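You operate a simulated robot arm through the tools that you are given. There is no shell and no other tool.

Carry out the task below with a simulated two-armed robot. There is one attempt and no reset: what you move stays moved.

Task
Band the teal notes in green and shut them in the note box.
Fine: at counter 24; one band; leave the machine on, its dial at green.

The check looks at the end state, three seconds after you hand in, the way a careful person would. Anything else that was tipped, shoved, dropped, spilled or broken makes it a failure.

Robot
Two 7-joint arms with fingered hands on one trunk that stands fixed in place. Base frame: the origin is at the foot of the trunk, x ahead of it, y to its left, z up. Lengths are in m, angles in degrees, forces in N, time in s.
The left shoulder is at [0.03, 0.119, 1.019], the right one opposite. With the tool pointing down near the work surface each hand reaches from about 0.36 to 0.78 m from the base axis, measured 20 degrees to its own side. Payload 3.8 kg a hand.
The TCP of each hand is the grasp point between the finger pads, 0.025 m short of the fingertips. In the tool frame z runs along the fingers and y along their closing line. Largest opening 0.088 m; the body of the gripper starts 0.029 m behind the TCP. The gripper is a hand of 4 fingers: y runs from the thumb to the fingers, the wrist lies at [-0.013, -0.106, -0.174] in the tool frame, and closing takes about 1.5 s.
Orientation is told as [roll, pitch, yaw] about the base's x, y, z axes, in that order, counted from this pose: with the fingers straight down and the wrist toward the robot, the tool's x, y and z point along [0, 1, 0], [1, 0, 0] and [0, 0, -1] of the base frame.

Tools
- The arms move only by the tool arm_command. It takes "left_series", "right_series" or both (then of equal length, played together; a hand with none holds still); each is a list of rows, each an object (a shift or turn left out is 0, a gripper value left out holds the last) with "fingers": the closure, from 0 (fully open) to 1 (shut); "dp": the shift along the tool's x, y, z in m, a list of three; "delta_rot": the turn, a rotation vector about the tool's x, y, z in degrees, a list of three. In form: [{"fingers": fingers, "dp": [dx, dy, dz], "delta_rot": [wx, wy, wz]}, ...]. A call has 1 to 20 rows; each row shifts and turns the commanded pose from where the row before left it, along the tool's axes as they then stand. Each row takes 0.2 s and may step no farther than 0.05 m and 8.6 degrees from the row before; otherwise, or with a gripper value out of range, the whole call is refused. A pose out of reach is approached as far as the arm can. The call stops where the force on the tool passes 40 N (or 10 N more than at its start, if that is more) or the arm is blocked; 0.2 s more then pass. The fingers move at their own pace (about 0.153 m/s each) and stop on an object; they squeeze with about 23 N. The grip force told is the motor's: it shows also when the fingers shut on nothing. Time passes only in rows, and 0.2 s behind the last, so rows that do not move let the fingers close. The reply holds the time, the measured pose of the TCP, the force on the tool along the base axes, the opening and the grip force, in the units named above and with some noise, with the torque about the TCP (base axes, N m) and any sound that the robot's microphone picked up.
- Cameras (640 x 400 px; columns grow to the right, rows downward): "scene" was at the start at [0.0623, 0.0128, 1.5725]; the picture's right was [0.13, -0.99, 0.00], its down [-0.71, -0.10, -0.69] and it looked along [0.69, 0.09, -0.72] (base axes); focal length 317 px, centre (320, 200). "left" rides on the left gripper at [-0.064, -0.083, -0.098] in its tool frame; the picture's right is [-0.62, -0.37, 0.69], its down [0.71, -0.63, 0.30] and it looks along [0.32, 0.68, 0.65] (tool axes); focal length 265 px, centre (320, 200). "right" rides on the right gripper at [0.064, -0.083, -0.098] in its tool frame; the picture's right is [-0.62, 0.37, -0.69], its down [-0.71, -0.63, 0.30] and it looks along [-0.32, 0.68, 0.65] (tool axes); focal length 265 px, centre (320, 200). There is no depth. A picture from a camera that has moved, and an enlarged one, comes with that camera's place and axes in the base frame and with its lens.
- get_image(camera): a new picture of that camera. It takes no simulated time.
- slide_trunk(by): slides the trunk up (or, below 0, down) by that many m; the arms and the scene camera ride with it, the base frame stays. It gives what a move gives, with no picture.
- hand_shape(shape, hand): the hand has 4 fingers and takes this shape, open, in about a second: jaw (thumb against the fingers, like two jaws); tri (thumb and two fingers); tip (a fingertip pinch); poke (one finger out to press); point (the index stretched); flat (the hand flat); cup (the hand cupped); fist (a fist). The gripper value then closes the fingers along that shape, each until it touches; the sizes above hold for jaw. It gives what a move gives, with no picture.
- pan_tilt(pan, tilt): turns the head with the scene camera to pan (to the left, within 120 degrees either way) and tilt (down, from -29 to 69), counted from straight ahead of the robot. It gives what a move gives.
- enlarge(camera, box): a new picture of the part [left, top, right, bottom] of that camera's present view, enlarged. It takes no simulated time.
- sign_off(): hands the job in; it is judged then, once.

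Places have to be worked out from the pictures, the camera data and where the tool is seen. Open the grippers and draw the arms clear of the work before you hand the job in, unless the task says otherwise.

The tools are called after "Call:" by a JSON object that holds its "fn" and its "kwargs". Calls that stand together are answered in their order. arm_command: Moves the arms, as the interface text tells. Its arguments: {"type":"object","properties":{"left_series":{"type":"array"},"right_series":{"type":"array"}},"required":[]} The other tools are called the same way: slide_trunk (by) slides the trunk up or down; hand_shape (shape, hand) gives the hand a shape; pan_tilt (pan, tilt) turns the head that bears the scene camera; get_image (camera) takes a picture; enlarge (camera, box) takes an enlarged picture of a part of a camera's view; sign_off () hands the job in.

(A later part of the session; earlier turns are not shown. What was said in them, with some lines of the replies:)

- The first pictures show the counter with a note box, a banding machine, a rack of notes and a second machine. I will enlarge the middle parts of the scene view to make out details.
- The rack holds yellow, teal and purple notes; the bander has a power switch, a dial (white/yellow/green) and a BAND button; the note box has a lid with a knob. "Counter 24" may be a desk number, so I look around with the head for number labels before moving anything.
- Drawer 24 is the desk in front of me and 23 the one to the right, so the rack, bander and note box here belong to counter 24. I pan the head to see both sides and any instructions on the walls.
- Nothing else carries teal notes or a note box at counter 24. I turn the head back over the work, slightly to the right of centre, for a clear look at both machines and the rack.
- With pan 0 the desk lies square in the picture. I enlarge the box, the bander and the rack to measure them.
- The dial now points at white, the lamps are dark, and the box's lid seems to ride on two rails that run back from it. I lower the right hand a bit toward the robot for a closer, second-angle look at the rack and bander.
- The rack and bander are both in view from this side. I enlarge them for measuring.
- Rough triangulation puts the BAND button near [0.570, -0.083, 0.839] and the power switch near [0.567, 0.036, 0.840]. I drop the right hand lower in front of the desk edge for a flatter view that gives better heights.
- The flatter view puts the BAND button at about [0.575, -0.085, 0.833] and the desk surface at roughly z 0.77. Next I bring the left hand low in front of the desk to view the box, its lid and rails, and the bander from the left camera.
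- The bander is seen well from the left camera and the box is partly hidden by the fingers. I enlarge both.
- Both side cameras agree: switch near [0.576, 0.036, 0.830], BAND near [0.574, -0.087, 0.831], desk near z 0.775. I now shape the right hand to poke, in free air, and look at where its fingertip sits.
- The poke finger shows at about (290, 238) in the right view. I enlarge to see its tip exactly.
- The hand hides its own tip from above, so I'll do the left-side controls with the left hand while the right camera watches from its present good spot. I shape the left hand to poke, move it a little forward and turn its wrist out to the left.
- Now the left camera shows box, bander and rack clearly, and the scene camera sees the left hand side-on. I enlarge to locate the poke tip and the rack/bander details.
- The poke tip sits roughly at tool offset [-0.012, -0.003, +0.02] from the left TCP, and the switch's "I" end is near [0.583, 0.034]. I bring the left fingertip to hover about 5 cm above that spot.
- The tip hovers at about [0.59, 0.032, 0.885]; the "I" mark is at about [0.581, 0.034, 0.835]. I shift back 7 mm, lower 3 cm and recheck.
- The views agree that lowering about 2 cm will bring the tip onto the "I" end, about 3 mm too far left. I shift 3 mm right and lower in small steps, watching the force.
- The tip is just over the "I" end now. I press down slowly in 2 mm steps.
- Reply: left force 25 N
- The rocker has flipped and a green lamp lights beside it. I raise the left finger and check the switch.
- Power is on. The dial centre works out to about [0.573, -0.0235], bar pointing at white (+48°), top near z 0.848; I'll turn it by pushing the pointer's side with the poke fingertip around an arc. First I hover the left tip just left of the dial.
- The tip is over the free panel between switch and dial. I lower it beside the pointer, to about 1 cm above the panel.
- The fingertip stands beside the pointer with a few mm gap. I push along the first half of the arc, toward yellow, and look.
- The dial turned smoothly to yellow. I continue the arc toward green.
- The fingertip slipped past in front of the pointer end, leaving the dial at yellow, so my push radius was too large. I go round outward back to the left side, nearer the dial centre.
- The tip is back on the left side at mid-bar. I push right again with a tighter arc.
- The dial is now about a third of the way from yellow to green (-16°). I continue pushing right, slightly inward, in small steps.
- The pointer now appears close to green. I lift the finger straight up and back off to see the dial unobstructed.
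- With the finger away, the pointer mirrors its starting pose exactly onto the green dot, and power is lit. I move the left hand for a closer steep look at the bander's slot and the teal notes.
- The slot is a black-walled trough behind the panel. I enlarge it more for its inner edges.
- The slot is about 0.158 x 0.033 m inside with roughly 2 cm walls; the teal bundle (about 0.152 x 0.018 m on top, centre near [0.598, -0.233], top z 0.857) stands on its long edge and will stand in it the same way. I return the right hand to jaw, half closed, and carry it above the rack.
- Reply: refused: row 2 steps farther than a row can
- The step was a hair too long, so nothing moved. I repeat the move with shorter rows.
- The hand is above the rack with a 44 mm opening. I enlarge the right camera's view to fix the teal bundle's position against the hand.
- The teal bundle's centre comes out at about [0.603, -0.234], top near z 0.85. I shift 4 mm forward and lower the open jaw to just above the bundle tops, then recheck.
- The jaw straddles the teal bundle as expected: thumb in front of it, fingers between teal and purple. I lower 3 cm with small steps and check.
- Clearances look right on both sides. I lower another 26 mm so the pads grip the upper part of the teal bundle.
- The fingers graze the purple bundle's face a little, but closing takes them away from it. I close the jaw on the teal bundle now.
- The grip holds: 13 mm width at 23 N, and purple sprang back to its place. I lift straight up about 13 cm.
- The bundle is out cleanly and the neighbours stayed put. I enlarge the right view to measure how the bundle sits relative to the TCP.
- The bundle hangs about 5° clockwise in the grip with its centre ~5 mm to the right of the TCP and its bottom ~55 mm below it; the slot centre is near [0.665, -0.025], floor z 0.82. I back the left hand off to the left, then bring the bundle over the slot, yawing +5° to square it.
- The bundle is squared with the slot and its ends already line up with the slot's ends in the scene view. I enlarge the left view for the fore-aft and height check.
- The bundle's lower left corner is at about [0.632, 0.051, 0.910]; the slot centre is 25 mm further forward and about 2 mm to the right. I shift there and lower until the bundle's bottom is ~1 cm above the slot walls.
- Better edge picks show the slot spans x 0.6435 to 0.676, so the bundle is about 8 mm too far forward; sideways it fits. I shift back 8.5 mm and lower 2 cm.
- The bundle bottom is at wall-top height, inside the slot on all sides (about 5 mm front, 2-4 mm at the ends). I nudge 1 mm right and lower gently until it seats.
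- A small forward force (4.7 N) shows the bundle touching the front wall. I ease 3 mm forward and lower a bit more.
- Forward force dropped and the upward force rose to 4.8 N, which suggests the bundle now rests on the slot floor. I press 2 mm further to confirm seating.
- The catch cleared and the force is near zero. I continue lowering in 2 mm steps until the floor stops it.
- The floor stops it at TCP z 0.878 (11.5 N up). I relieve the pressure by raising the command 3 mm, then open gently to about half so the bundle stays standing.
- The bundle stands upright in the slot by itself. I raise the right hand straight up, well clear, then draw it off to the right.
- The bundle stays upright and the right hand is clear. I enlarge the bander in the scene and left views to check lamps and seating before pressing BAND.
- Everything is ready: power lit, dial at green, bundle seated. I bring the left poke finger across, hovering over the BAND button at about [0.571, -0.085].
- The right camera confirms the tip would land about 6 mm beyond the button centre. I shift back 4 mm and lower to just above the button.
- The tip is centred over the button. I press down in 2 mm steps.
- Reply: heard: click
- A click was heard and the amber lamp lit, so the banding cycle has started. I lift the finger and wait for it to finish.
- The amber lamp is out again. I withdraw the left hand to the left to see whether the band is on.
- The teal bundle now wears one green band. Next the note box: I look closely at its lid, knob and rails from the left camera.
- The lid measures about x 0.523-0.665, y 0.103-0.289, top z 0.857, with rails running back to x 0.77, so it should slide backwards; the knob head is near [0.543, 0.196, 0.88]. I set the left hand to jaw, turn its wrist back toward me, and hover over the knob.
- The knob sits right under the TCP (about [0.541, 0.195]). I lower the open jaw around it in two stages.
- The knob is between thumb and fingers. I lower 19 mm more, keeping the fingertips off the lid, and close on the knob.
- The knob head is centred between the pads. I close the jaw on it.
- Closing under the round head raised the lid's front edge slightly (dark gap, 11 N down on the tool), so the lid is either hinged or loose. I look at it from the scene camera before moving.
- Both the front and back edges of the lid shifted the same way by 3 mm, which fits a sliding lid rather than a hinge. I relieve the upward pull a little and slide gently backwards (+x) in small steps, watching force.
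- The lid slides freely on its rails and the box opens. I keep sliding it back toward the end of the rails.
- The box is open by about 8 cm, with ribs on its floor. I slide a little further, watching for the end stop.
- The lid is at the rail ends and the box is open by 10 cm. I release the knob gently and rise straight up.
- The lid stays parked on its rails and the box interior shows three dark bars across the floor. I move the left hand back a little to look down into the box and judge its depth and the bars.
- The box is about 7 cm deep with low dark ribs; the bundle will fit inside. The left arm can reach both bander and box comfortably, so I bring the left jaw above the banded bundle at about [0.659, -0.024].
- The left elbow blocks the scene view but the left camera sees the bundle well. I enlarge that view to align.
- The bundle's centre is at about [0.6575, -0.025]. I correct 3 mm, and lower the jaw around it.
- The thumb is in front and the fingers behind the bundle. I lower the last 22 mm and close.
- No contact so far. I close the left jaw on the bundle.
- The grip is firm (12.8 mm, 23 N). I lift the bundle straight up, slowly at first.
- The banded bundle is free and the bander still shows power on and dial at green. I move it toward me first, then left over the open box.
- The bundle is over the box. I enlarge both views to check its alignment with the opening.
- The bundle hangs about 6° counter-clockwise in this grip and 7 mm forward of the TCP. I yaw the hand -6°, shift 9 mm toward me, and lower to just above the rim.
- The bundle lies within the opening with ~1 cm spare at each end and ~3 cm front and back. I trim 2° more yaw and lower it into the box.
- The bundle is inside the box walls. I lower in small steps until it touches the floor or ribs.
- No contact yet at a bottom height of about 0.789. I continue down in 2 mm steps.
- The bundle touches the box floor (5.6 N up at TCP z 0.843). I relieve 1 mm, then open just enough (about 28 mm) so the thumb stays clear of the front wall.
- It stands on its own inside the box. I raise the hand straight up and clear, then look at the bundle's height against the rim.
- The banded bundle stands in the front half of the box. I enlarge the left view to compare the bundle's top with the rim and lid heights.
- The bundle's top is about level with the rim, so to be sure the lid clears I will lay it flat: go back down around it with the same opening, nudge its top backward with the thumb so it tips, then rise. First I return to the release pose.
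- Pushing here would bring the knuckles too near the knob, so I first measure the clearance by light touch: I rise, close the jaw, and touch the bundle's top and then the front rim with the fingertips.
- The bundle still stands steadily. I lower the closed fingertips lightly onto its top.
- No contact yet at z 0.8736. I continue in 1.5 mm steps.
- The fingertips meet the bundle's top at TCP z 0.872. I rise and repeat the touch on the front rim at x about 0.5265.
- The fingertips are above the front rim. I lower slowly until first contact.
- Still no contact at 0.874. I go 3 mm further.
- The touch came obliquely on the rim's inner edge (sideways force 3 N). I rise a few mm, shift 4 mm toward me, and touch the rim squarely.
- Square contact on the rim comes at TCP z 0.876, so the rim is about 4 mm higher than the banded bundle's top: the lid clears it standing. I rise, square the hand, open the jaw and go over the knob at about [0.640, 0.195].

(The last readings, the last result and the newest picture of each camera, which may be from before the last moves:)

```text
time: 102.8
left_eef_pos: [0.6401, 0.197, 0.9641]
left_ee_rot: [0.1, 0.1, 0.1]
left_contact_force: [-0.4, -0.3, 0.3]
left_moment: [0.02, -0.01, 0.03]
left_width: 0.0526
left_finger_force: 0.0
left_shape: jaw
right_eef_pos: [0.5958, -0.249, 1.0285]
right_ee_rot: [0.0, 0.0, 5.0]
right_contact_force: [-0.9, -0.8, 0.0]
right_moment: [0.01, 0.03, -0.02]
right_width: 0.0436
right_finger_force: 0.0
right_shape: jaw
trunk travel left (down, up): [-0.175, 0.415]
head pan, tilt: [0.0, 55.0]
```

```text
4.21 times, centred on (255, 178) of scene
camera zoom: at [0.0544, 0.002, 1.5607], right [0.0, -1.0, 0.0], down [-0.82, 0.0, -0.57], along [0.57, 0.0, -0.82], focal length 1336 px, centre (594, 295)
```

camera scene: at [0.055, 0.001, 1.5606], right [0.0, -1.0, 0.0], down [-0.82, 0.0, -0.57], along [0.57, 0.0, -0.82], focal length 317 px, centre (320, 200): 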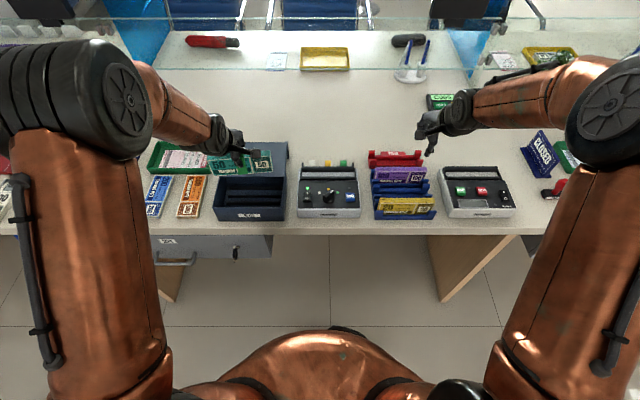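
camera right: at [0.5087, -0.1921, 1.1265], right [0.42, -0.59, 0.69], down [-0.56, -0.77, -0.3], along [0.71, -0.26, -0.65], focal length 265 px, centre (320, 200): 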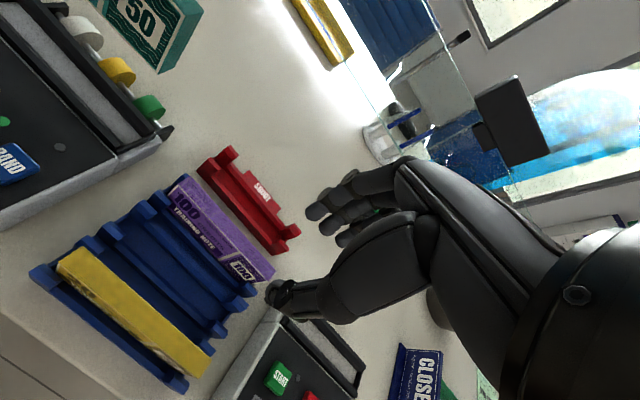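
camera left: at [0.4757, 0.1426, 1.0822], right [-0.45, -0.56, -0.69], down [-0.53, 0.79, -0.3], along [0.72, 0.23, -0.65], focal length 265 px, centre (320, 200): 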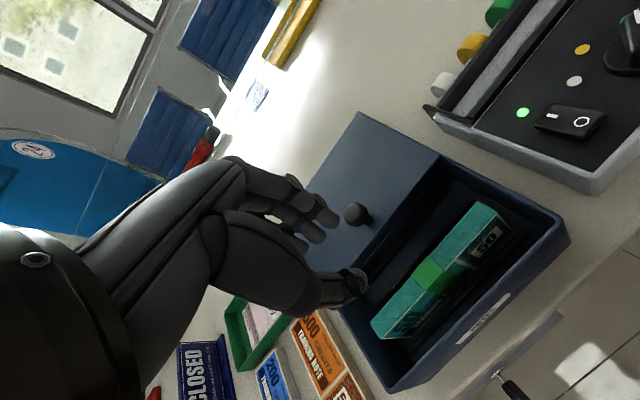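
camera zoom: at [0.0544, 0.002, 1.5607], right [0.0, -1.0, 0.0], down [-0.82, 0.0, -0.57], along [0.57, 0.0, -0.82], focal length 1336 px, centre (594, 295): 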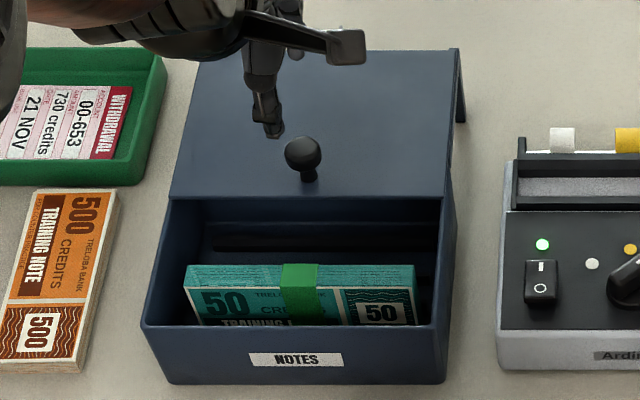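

The lid is unchanged and the bundle stands in front of it. I lower around the knob to z 0.891 as before and close on it.

Call:
{"fn": "arm_command", "kwargs": {"left_series": [{"dp": [-0.0015, 0, 0.03]}, {"dp": [0, 0, 0.025]}, {"dp": [0, 0, 0.012]}, {"dp": [0, 0, 0.006]}, {}]}}

Call:
{"fn": "enlarge", "kwargs": {"camera": "left", "box": [260, 160, 480, 360]}}

```text
time: 104.0
left_eef_pos: [0.641, 0.1953, 0.8903]
left_ee_rot: [-0.1, -0.1, 0.1]
left_contact_force: [0.2, -0.8, -0.1]
left_moment: [-0.03, 0.03, 0.02]
left_width: 0.0528
left_finger_force: 0.0
left_shape: jaw
right_eef_pos: [0.5958, -0.2488, 1.0291]
right_ee_rot: [0.0, 0.0, 5.0]
right_contact_force: [1.1, -0.5, 0.0]
right_moment: [0.02, 0.03, 0.02]
right_width: 0.0435
right_finger_force: 0.1
right_shape: jaw
trunk travel left (down, up): [-0.175, 0.415]
head pan, tilt: [0.0, 55.0]
```

```text
2.00 times, centred on (370, 260) of left
camera zoom: at [0.5578, 0.1299, 0.9893], right [-0.37, -0.62, -0.69], down [-0.63, 0.71, -0.3], along [0.68, 0.33, -0.65], focal length 531 px, centre (220, 80)
```

zoom: 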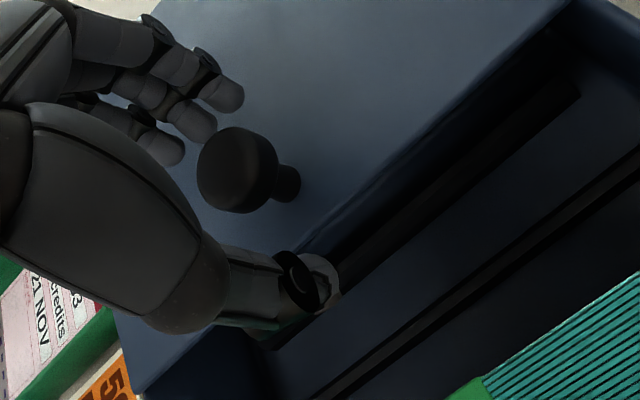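

The knob is centred. I lower 2.5 mm more so the pads meet the knob's equator rather than lift it, then close.

Call:
{"fn": "arm_command", "kwargs": {"left_series": [{"dp": [0, 0, 0.0025]}, {"fingers": 0.65}, {"fingers": 0.8}, {"fingers": 0.9}, {"fingers": 1.0}, {}, {}]}}

```text
time: 105.6
left_eef_pos: [0.6406, 0.195, 0.8858]
left_ee_rot: [0.0, 0.2, -0.1]
left_contact_force: [-0.7, 0.4, -12.4]
left_moment: [0.08, -0.01, -0.01]
left_width: 0.0121
left_finger_force: 23.0
left_shape: jaw
right_eef_pos: [0.5976, -0.2486, 1.0276]
right_ee_rot: [0.1, 0.2, 5.0]
right_contact_force: [0.0, 0.2, -0.1]
right_moment: [0.03, 0.01, -0.01]
right_width: 0.0435
right_finger_force: 0.1
right_shape: jaw
trunk travel left (down, up): [-0.175, 0.415]
head pan, tilt: [0.0, 55.0]
```

The grip is on. I ease the pull by 1.5 mm and slide the lid back toward me, the first 4 cm.

Call:
{"fn": "arm_command", "kwargs": {"left_series": [{"dp": [0, -0.002, 0.0015]}, {"dp": [0, -0.008, 0]}, {"dp": [0, -0.01, 0]}, {"dp": [0, -0.01, 0]}, {"dp": [0, -0.01, 0]}, {}]}}

Call:
{"fn": "enlarge", "kwargs": {"camera": "scene", "box": [205, 130, 305, 225]}}

Call:
{"fn": "enlarge", "kwargs": {"camera": "left", "box": [260, 120, 600, 400]}}

```text
time: 107.0
left_eef_pos: [0.5984, 0.1952, 0.8862]
left_ee_rot: [0.1, 0.2, 0.0]
left_contact_force: [0.4, -1.0, -8.9]
left_moment: [0.05, -0.03, -0.01]
left_width: 0.0121
left_finger_force: 23.0
left_shape: jaw
right_eef_pos: [0.5971, -0.2481, 1.0284]
right_ee_rot: [-0.1, 0.1, 5.1]
right_contact_force: [-0.1, -0.3, 0.4]
right_moment: [0.01, 0.01, 0.02]
right_width: 0.0439
right_finger_force: 0.0
right_shape: jaw
trunk travel left (down, up): [-0.175, 0.415]
head pan, tilt: [0.0, 55.0]
```

```text
4.21 times, centred on (255, 178) of scene
camera zoom: at [0.0558, 0.0023, 1.5606], right [0.0, -1.0, 0.0], down [-0.82, 0.0, -0.57], along [0.57, 0.0, -0.82], focal length 1336 px, centre (594, 295)
```

zoom: 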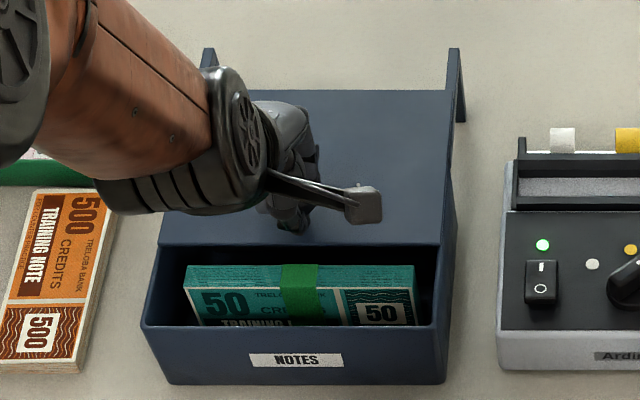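

```text
1.43 times, centred on (430, 260) of left
camera zoom: at [0.5169, 0.1303, 0.9851], right [-0.37, -0.62, -0.69], down [-0.63, 0.71, -0.3], along [0.68, 0.33, -0.65], focal length 379 px, centre (163, 114)
```

zoom: 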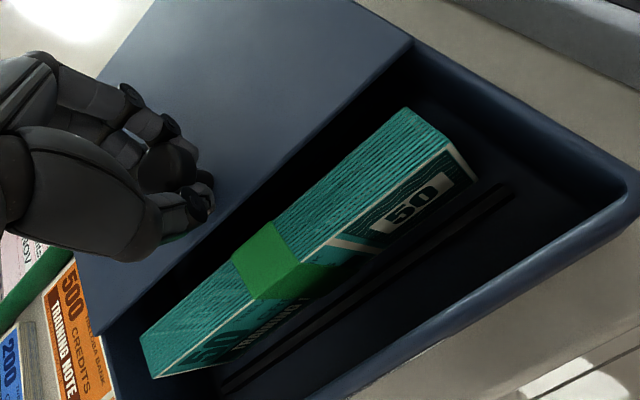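

The lid's edge is just behind the bundle. I continue in 4 mm steps, watching for any sideways force as it passes over.

Call:
{"fn": "arm_command", "kwargs": {"left_series": [{"dp": [0, -0.004, 0]}, {"dp": [0, -0.004, 0]}, {"dp": [0, -0.004, 0]}, {"dp": [0, -0.004, 0]}, {}]}}

Call:
{"fn": "enlarge", "kwargs": {"camera": "scene", "box": [205, 130, 305, 225]}}

Call:
{"fn": "enlarge", "kwargs": {"camera": "left", "box": [260, 120, 600, 400]}}

```text
time: 108.2
left_eef_pos: [0.5843, 0.1959, 0.887]
left_ee_rot: [0.1, 0.1, 0.0]
left_contact_force: [1.1, -1.1, -9.5]
left_moment: [0.02, 0.0, 0.03]
left_width: 0.0122
left_finger_force: 23.1
left_shape: jaw
right_eef_pos: [0.598, -0.2481, 1.0276]
right_ee_rot: [0.0, 0.1, 5.0]
right_contact_force: [0.3, -0.1, -0.3]
right_moment: [-0.03, 0.04, 0.0]
right_width: 0.0436
right_finger_force: 0.1
right_shape: jaw
trunk travel left (down, up): [-0.175, 0.415]
head pan, tilt: [0.0, 55.0]
```

```text
4.21 times, centred on (255, 178) of scene
camera zoom: at [0.056, 0.0021, 1.5606], right [0.0, -1.0, 0.0], down [-0.82, 0.0, -0.57], along [0.57, 0.0, -0.82], focal length 1336 px, centre (594, 295)
```

zoom: 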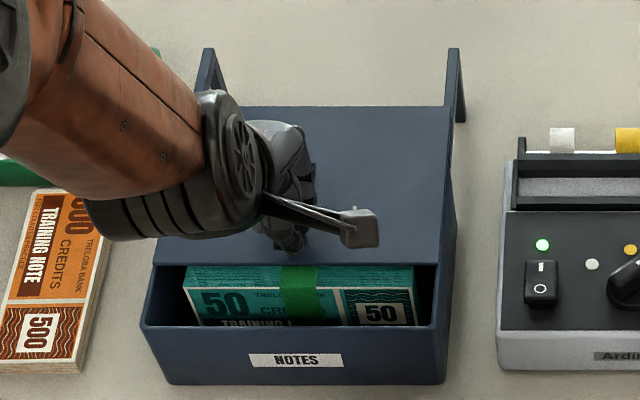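

```text
1.43 times, centred on (430, 260) of left
camera zoom: at [0.501, 0.1304, 0.9852], right [-0.37, -0.62, -0.69], down [-0.63, 0.71, -0.3], along [0.68, 0.32, -0.66], focal length 379 px, centre (163, 114)
```

zoom: 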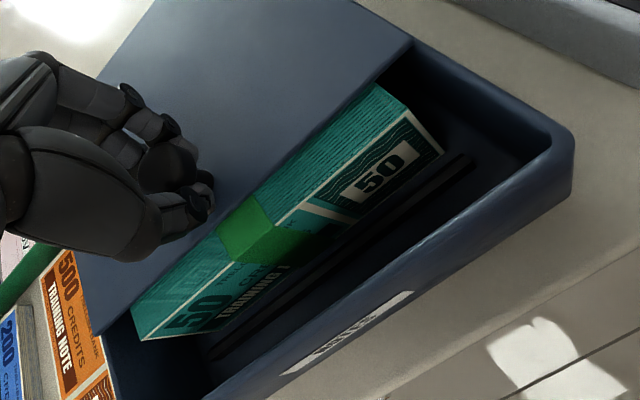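

The lid is passing over the bundle without touching it. I keep closing in small steps.

Call:
{"fn": "arm_command", "kwargs": {"left_series": [{"dp": [0, -0.005, 0]}, {"dp": [0, -0.005, 0]}, {"dp": [0, -0.005, 0]}, {"dp": [0, -0.005, 0]}, {}]}}

Call:
{"fn": "enlarge", "kwargs": {"camera": "scene", "box": [205, 130, 305, 225]}}

Call:
{"fn": "enlarge", "kwargs": {"camera": "left", "box": [260, 120, 600, 400]}}

```text
time: 109.4
left_eef_pos: [0.5639, 0.1946, 0.8866]
left_ee_rot: [0.0, 0.1, 0.0]
left_contact_force: [0.8, -2.0, -10.9]
left_moment: [0.02, 0.04, 0.02]
left_width: 0.012
left_finger_force: 22.9
left_shape: jaw
right_eef_pos: [0.5974, -0.2483, 1.0272]
right_ee_rot: [0.1, 0.2, 5.0]
right_contact_force: [0.1, -0.1, 0.1]
right_moment: [0.01, 0.01, 0.01]
right_width: 0.0437
right_finger_force: 0.0
right_shape: jaw
trunk travel left (down, up): [-0.175, 0.415]
head pan, tilt: [0.0, 55.0]
```

```text
4.21 times, centred on (255, 178) of scene
camera zoom: at [0.0561, 0.0021, 1.5606], right [0.0, -1.0, 0.0], down [-0.82, 0.0, -0.57], along [0.57, 0.0, -0.82], focal length 1336 px, centre (594, 295)
```

zoom: 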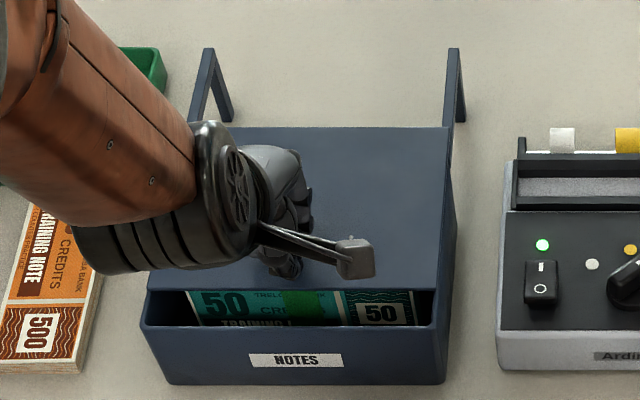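

```text
1.43 times, centred on (430, 260) of left
camera zoom: at [0.4809, 0.1304, 0.9853], right [-0.37, -0.62, -0.69], down [-0.63, 0.71, -0.3], along [0.68, 0.32, -0.66], focal length 379 px, centre (163, 114)
```

zoom: 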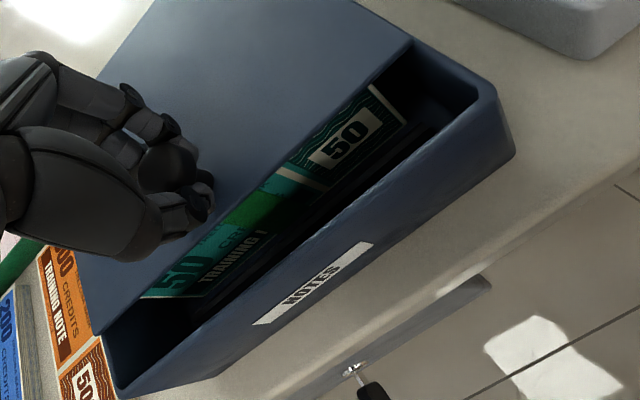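

Nearly shut: about 2.5 cm to go. I continue in 5 mm steps, then smaller until it meets the stop.

Call:
{"fn": "arm_command", "kwargs": {"left_series": [{"dp": [0, -0.005, 0]}, {"dp": [0, -0.005, 0]}, {"dp": [0, -0.005, 0]}, {"dp": [0, -0.004, 0]}, {"dp": [0, -0.003, 0]}, {}]}}

Call:
{"fn": "enlarge", "kwargs": {"camera": "scene", "box": [205, 130, 305, 225]}}

Call:
{"fn": "enlarge", "kwargs": {"camera": "left", "box": [260, 120, 600, 400]}}

```text
time: 110.8
left_eef_pos: [0.5415, 0.1956, 0.8875]
left_ee_rot: [-0.1, 0.1, 0.2]
left_contact_force: [1.6, -0.2, -13.6]
left_moment: [0.05, 0.0, -0.01]
left_width: 0.0123
left_finger_force: 23.1
left_shape: jaw
right_eef_pos: [0.5983, -0.2489, 1.0274]
right_ee_rot: [0.1, 0.1, 5.0]
right_contact_force: [-0.8, -0.3, 0.1]
right_moment: [-0.03, -0.01, 0.01]
right_width: 0.0438
right_finger_force: 0.0
right_shape: jaw
trunk travel left (down, up): [-0.175, 0.415]
head pan, tilt: [0.0, 55.0]
```

```text
4.21 times, centred on (255, 178) of scene
camera zoom: at [0.0562, 0.0024, 1.5606], right [0.0, -1.0, 0.0], down [-0.82, 0.0, -0.57], along [0.57, 0.0, -0.82], focal length 1336 px, centre (594, 295)
```

zoom: 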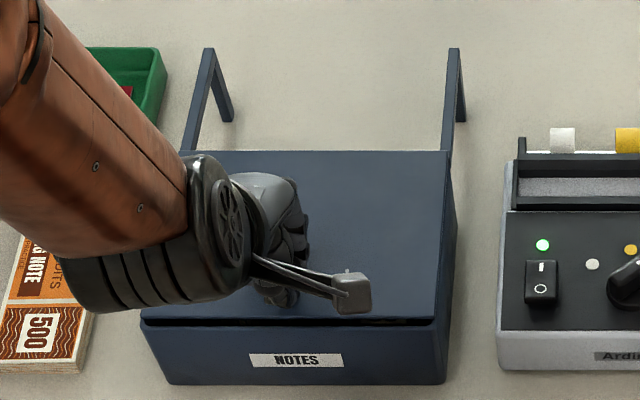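

```text
1.43 times, centred on (430, 260) of left
camera zoom: at [0.459, 0.1303, 0.9853], right [-0.37, -0.62, -0.69], down [-0.63, 0.71, -0.3], along [0.68, 0.32, -0.66], focal length 379 px, centre (163, 114)
```

zoom: 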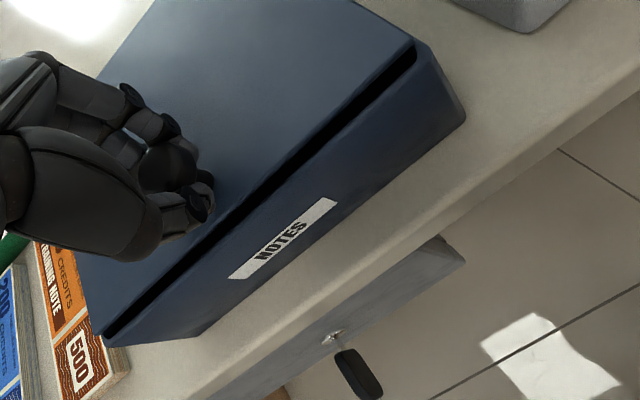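

About 6 mm remain (back edge at row 150, shut position is row 157). I close the rest in 2 mm steps.

Call:
{"fn": "arm_command", "kwargs": {"left_series": [{"dp": [0, -0.002, 0]}, {"dp": [0, -0.002, 0]}, {"dp": [0, -0.002, 0]}, {}]}}

Call:
{"fn": "enlarge", "kwargs": {"camera": "scene", "box": [205, 130, 305, 225]}}

Call:
{"fn": "enlarge", "kwargs": {"camera": "left", "box": [260, 120, 600, 400]}}

```text
time: 111.8
left_eef_pos: [0.5357, 0.1941, 0.8864]
left_ee_rot: [0.0, 0.1, 0.0]
left_contact_force: [0.2, -2.4, -10.8]
left_moment: [0.05, 0.0, 0.0]
left_width: 0.012
left_finger_force: 22.9
left_shape: jaw
right_eef_pos: [0.5971, -0.2473, 1.0286]
right_ee_rot: [0.0, 0.1, 5.0]
right_contact_force: [0.1, -0.6, -0.3]
right_moment: [0.0, -0.02, 0.01]
right_width: 0.0437
right_finger_force: 0.1
right_shape: jaw
trunk travel left (down, up): [-0.175, 0.415]
head pan, tilt: [0.0, 55.0]
```

```text
4.21 times, centred on (255, 178) of scene
camera zoom: at [0.0561, 0.0021, 1.5606], right [0.0, -1.0, 0.0], down [-0.82, 0.0, -0.57], along [0.57, 0.0, -0.82], focal length 1336 px, centre (594, 295)
```

zoom: 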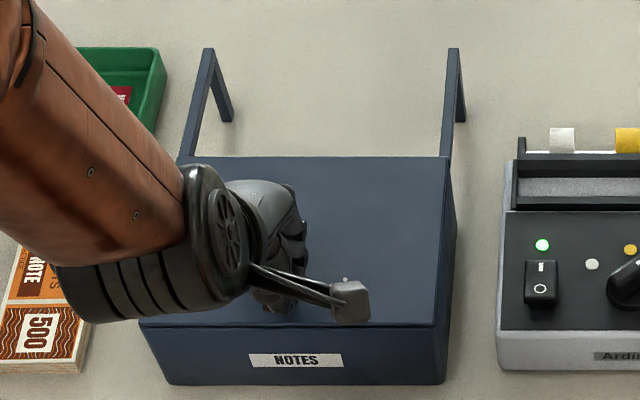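

```text
1.43 times, centred on (430, 260) of left
camera zoom: at [0.4535, 0.1304, 0.9852], right [-0.37, -0.62, -0.69], down [-0.63, 0.71, -0.3], along [0.68, 0.32, -0.65], focal length 379 px, centre (163, 114)
```

zoom: 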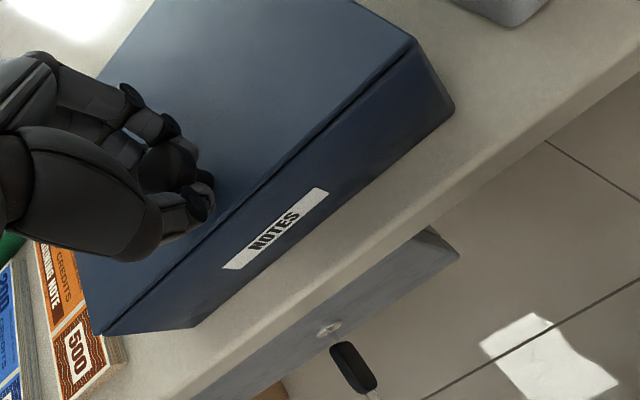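

The gap is gone and the back edge is at its shut position. I press 1.5 mm more to be sure it is home against the stop.

Call:
{"fn": "arm_command", "kwargs": {"left_series": [{"dp": [0, -0.001, 0]}, {"dp": [0, -0.001, 0]}, {}]}}

Call:
{"fn": "enlarge", "kwargs": {"camera": "left", "box": [260, 120, 600, 400]}}

```text
time: 112.6
left_eef_pos: [0.5352, 0.1944, 0.8871]
left_ee_rot: [0.0, 0.0, 0.1]
left_contact_force: [2.6, -1.3, -9.3]
left_moment: [0.04, -0.04, 0.01]
left_width: 0.0118
left_finger_force: 22.9
left_shape: jaw
right_eef_pos: [0.5972, -0.2488, 1.0282]
right_ee_rot: [0.0, 0.2, 5.1]
right_contact_force: [0.2, 0.4, 0.6]
right_moment: [0.0, 0.01, -0.03]
right_width: 0.0436
right_finger_force: 0.1
right_shape: jaw
trunk travel left (down, up): [-0.175, 0.415]
head pan, tilt: [0.0, 55.0]
```

```text
1.43 times, centred on (430, 260) of left
camera zoom: at [0.4519, 0.1304, 0.9848], right [-0.37, -0.62, -0.69], down [-0.63, 0.71, -0.3], along [0.68, 0.33, -0.65], focal length 379 px, centre (163, 114)
```

zoom: 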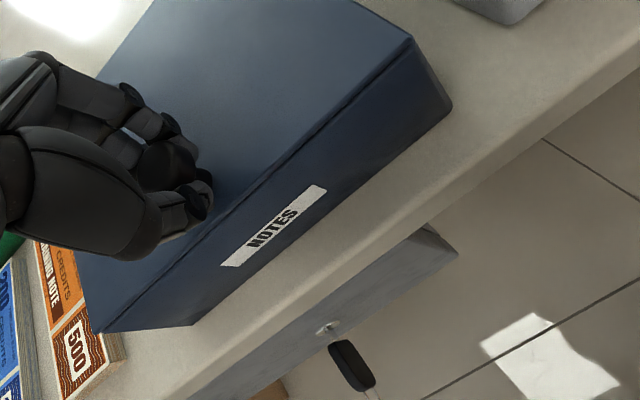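

The force rises to 2.6 N, so the lid is home. I open the fingers gently and rise clear of the knob.

Call:
{"fn": "arm_command", "kwargs": {"left_series": [{"dp": [0, -0.0005, 0.001], "fingers": 0.85}, {"fingers": 0.7}, {"fingers": 0.55}, {"fingers": 0.4}, {}, {}]}}

Call:
{"fn": "arm_command", "kwargs": {"left_series": [{"dp": [0, 0, -0.012]}, {"dp": [0, 0, -0.03]}, {"dp": [0, 0, -0.04]}, {"dp": [0, 0, -0.04]}, {}]}}

Call:
{"fn": "enlarge", "kwargs": {"camera": "scene", "box": [205, 130, 305, 225]}}

Call:
{"fn": "get_image", "kwargs": {"camera": "left"}}

```text
time: 114.0
left_eef_pos: [0.5317, 0.1946, 0.8846]
left_ee_rot: [0.1, 0.0, 0.0]
left_contact_force: [0.4, 0.2, 0.6]
left_moment: [0.02, 0.03, -0.03]
left_width: 0.0522
left_finger_force: 0.0
left_shape: jaw
right_eef_pos: [0.5964, -0.2476, 1.0292]
right_ee_rot: [0.1, 0.0, 5.0]
right_contact_force: [-0.2, -0.6, 0.1]
right_moment: [0.0, -0.03, 0.01]
right_width: 0.0435
right_finger_force: 0.1
right_shape: jaw
trunk travel left (down, up): [-0.175, 0.415]
head pan, tilt: [0.0, 55.0]
```

```text
time: 115.2
left_eef_pos: [0.5329, 0.1953, 1.0072]
left_ee_rot: [-0.1, 0.2, 0.1]
left_contact_force: [0.2, -0.1, 0.0]
left_moment: [0.02, -0.02, -0.04]
left_width: 0.0525
left_finger_force: 0.1
left_shape: jaw
right_eef_pos: [0.597, -0.2485, 1.0273]
right_ee_rot: [0.0, -0.1, 5.0]
right_contact_force: [0.0, 0.6, 0.0]
right_moment: [-0.01, -0.02, 0.01]
right_width: 0.0434
right_finger_force: 0.1
right_shape: jaw
trunk travel left (down, up): [-0.175, 0.415]
head pan, tilt: [0.0, 55.0]
```

```text
4.21 times, centred on (255, 178) of scene
camera zoom: at [0.0554, 0.0022, 1.5606], right [0.0, -1.0, 0.0], down [-0.82, 0.0, -0.57], along [0.57, 0.0, -0.82], focal length 1336 px, centre (594, 295)
```

zoom: 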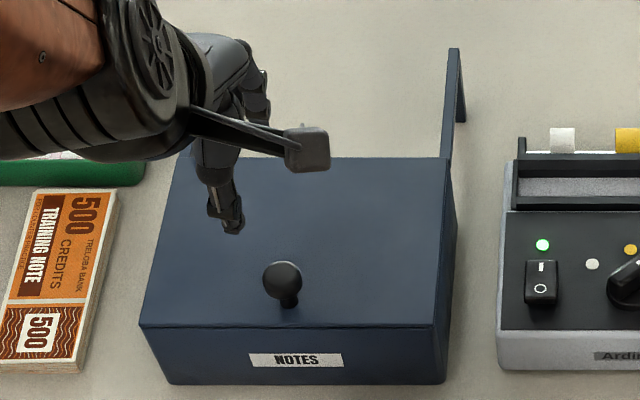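

```text
taken
camera left: at [0.4505, 0.1309, 1.1065], right [-0.37, -0.62, -0.69], down [-0.63, 0.71, -0.3], along [0.68, 0.33, -0.65], focal length 265 px, centre (320, 200)
```

left: 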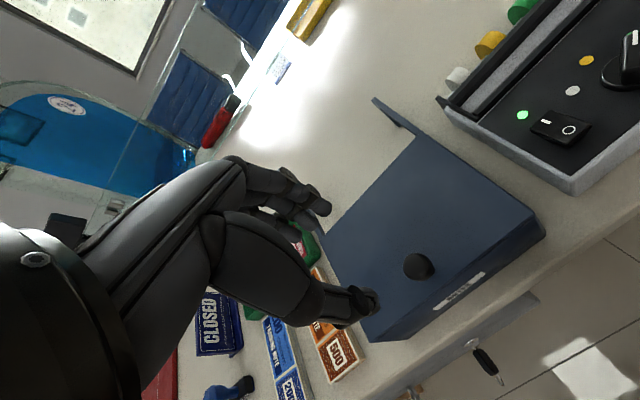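

The box is shut as it was at the start. I open both hands fully and draw both arms up and back toward their starting places.

Call:
{"fn": "arm_command", "kwargs": {"left_series": [{"dp": [0.01, 0, -0.03], "fingers": 0.2}, {"dp": [0.015, 0, -0.035], "fingers": 0}, {"dp": [0.015, 0, -0.035]}, {"dp": [0.015, 0, -0.035]}, {"dp": [0.02, -0.01, -0.025]}, {}], "right_series": [{"dp": [0, -0.01, -0.03], "fingers": 0.2}, {"dp": [0.01, -0.025, -0.03], "fingers": 0}, {"dp": [0.01, -0.025, -0.03]}, {"dp": [0.01, -0.025, -0.03]}, {"dp": [0, -0.02, -0.02]}, {}]}}

Call:
{"fn": "get_image", "kwargs": {"camera": "scene"}}

Call:
{"fn": "enlarge", "kwargs": {"camera": "scene", "box": [285, 145, 375, 225]}}

Call:
{"fn": "enlarge", "kwargs": {"camera": "scene", "box": [360, 140, 450, 230]}}

Call:
{"fn": "enlarge", "kwargs": {"camera": "scene", "box": [205, 135, 305, 225]}}

```text
time: 116.6
left_eef_pos: [0.5256, 0.2695, 1.1671]
left_ee_rot: [0.0, 0.1, 0.0]
left_contact_force: [-0.5, 0.1, 0.4]
left_moment: [-0.01, 0.01, -0.03]
left_width: 0.0875
left_finger_force: 0.0
left_shape: jaw
right_eef_pos: [0.4909, -0.2276, 1.1685]
right_ee_rot: [0.0, 0.1, 5.0]
right_contact_force: [0.5, -0.3, -0.5]
right_moment: [-0.03, -0.03, 0.0]
right_width: 0.0878
right_finger_force: 0.0
right_shape: jaw
trunk travel left (down, up): [-0.175, 0.415]
head pan, tilt: [0.0, 55.0]
```

```text
taken
camera scene: at [0.056, 0.0016, 1.5606], right [0.0, -1.0, 0.0], down [-0.82, 0.0, -0.57], along [0.57, 0.0, -0.82], focal length 317 px, centre (320, 200)
```

scene: 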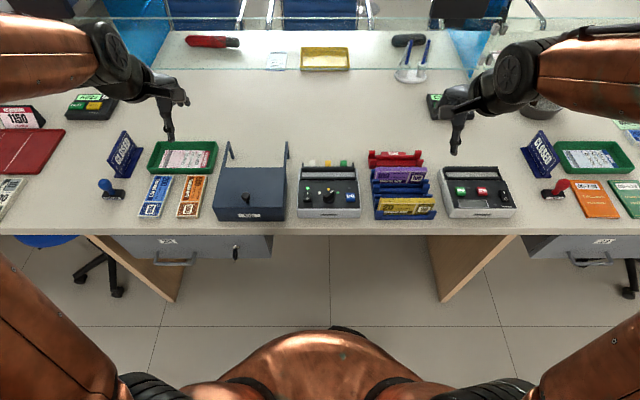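

```text
5.00 times, centred on (330, 185) of scene
camera zoom: at [0.056, 0.0016, 1.5606], right [0.0, -1.0, 0.0], down [-0.82, 0.0, -0.57], along [0.57, 0.0, -0.82], focal length 1587 px, centre (270, 275)
```

zoom: 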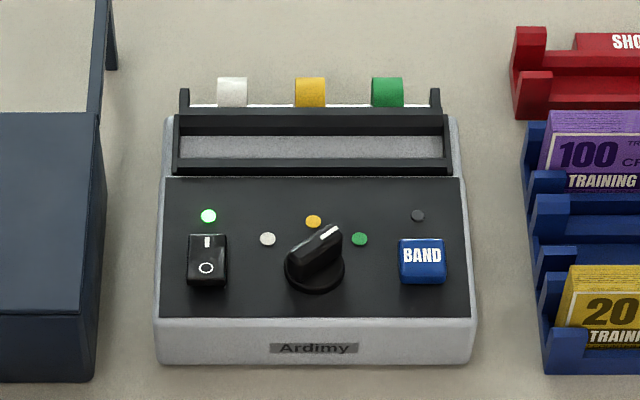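

```text
4.44 times, centred on (405, 185) of scene
camera zoom: at [0.056, 0.0016, 1.5606], right [0.0, -1.0, 0.0], down [-0.82, 0.0, -0.57], along [0.57, 0.0, -0.82], focal length 1410 px, centre (-58, 267)
```

zoom: 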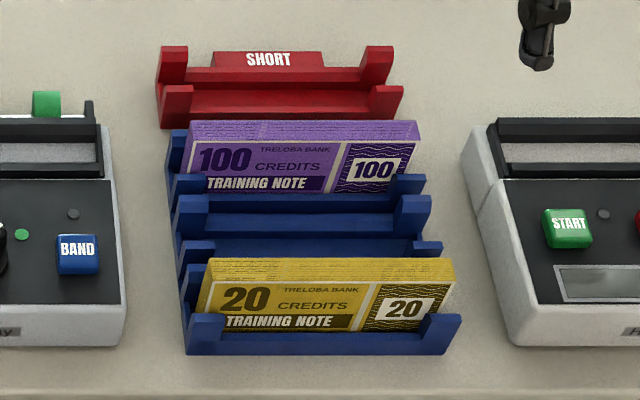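

```text
4.44 times, centred on (255, 180) of scene
camera zoom: at [0.056, 0.0016, 1.5606], right [0.0, -1.0, 0.0], down [-0.82, 0.0, -0.57], along [0.57, 0.0, -0.82], focal length 1410 px, centre (609, 289)
```

zoom: 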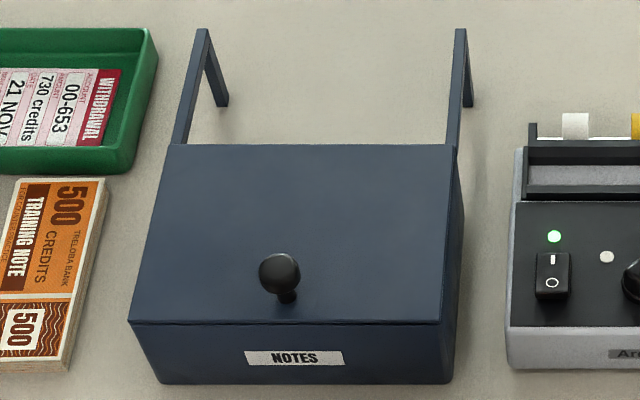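

Final check: the box is shut in its original place, the bander is lit with its dial on green, purple and yellow are still in the rack, and both hands are open and clear. I hand in the job.

Call:
{"fn": "sign_off", "kwargs": {}}

```text
The job is handed in.
```

The teal notes at counter 24 are banded in green with one band and shut in the note box. The banding machine is still on, with its dial at green.

- **Banding:** I pressed BAND once and heard a single click. The pictures showed one green band around the bundle before it went into the box.
- **Note box:** The bundle stands upright inside. A touch check put its top about 4 mm below the rim. The lid passed over it without touching and slid back to where it started.
- **Everything else:** While I gripped the teal notes, my fingers pushed the purple bundle back slightly, and it returned to its place. Before-and-after pictures show the purple and yellow notes, the rack and the machines where they were.

Both hands are open and drawn clear of the counter, and I have handed the job in.
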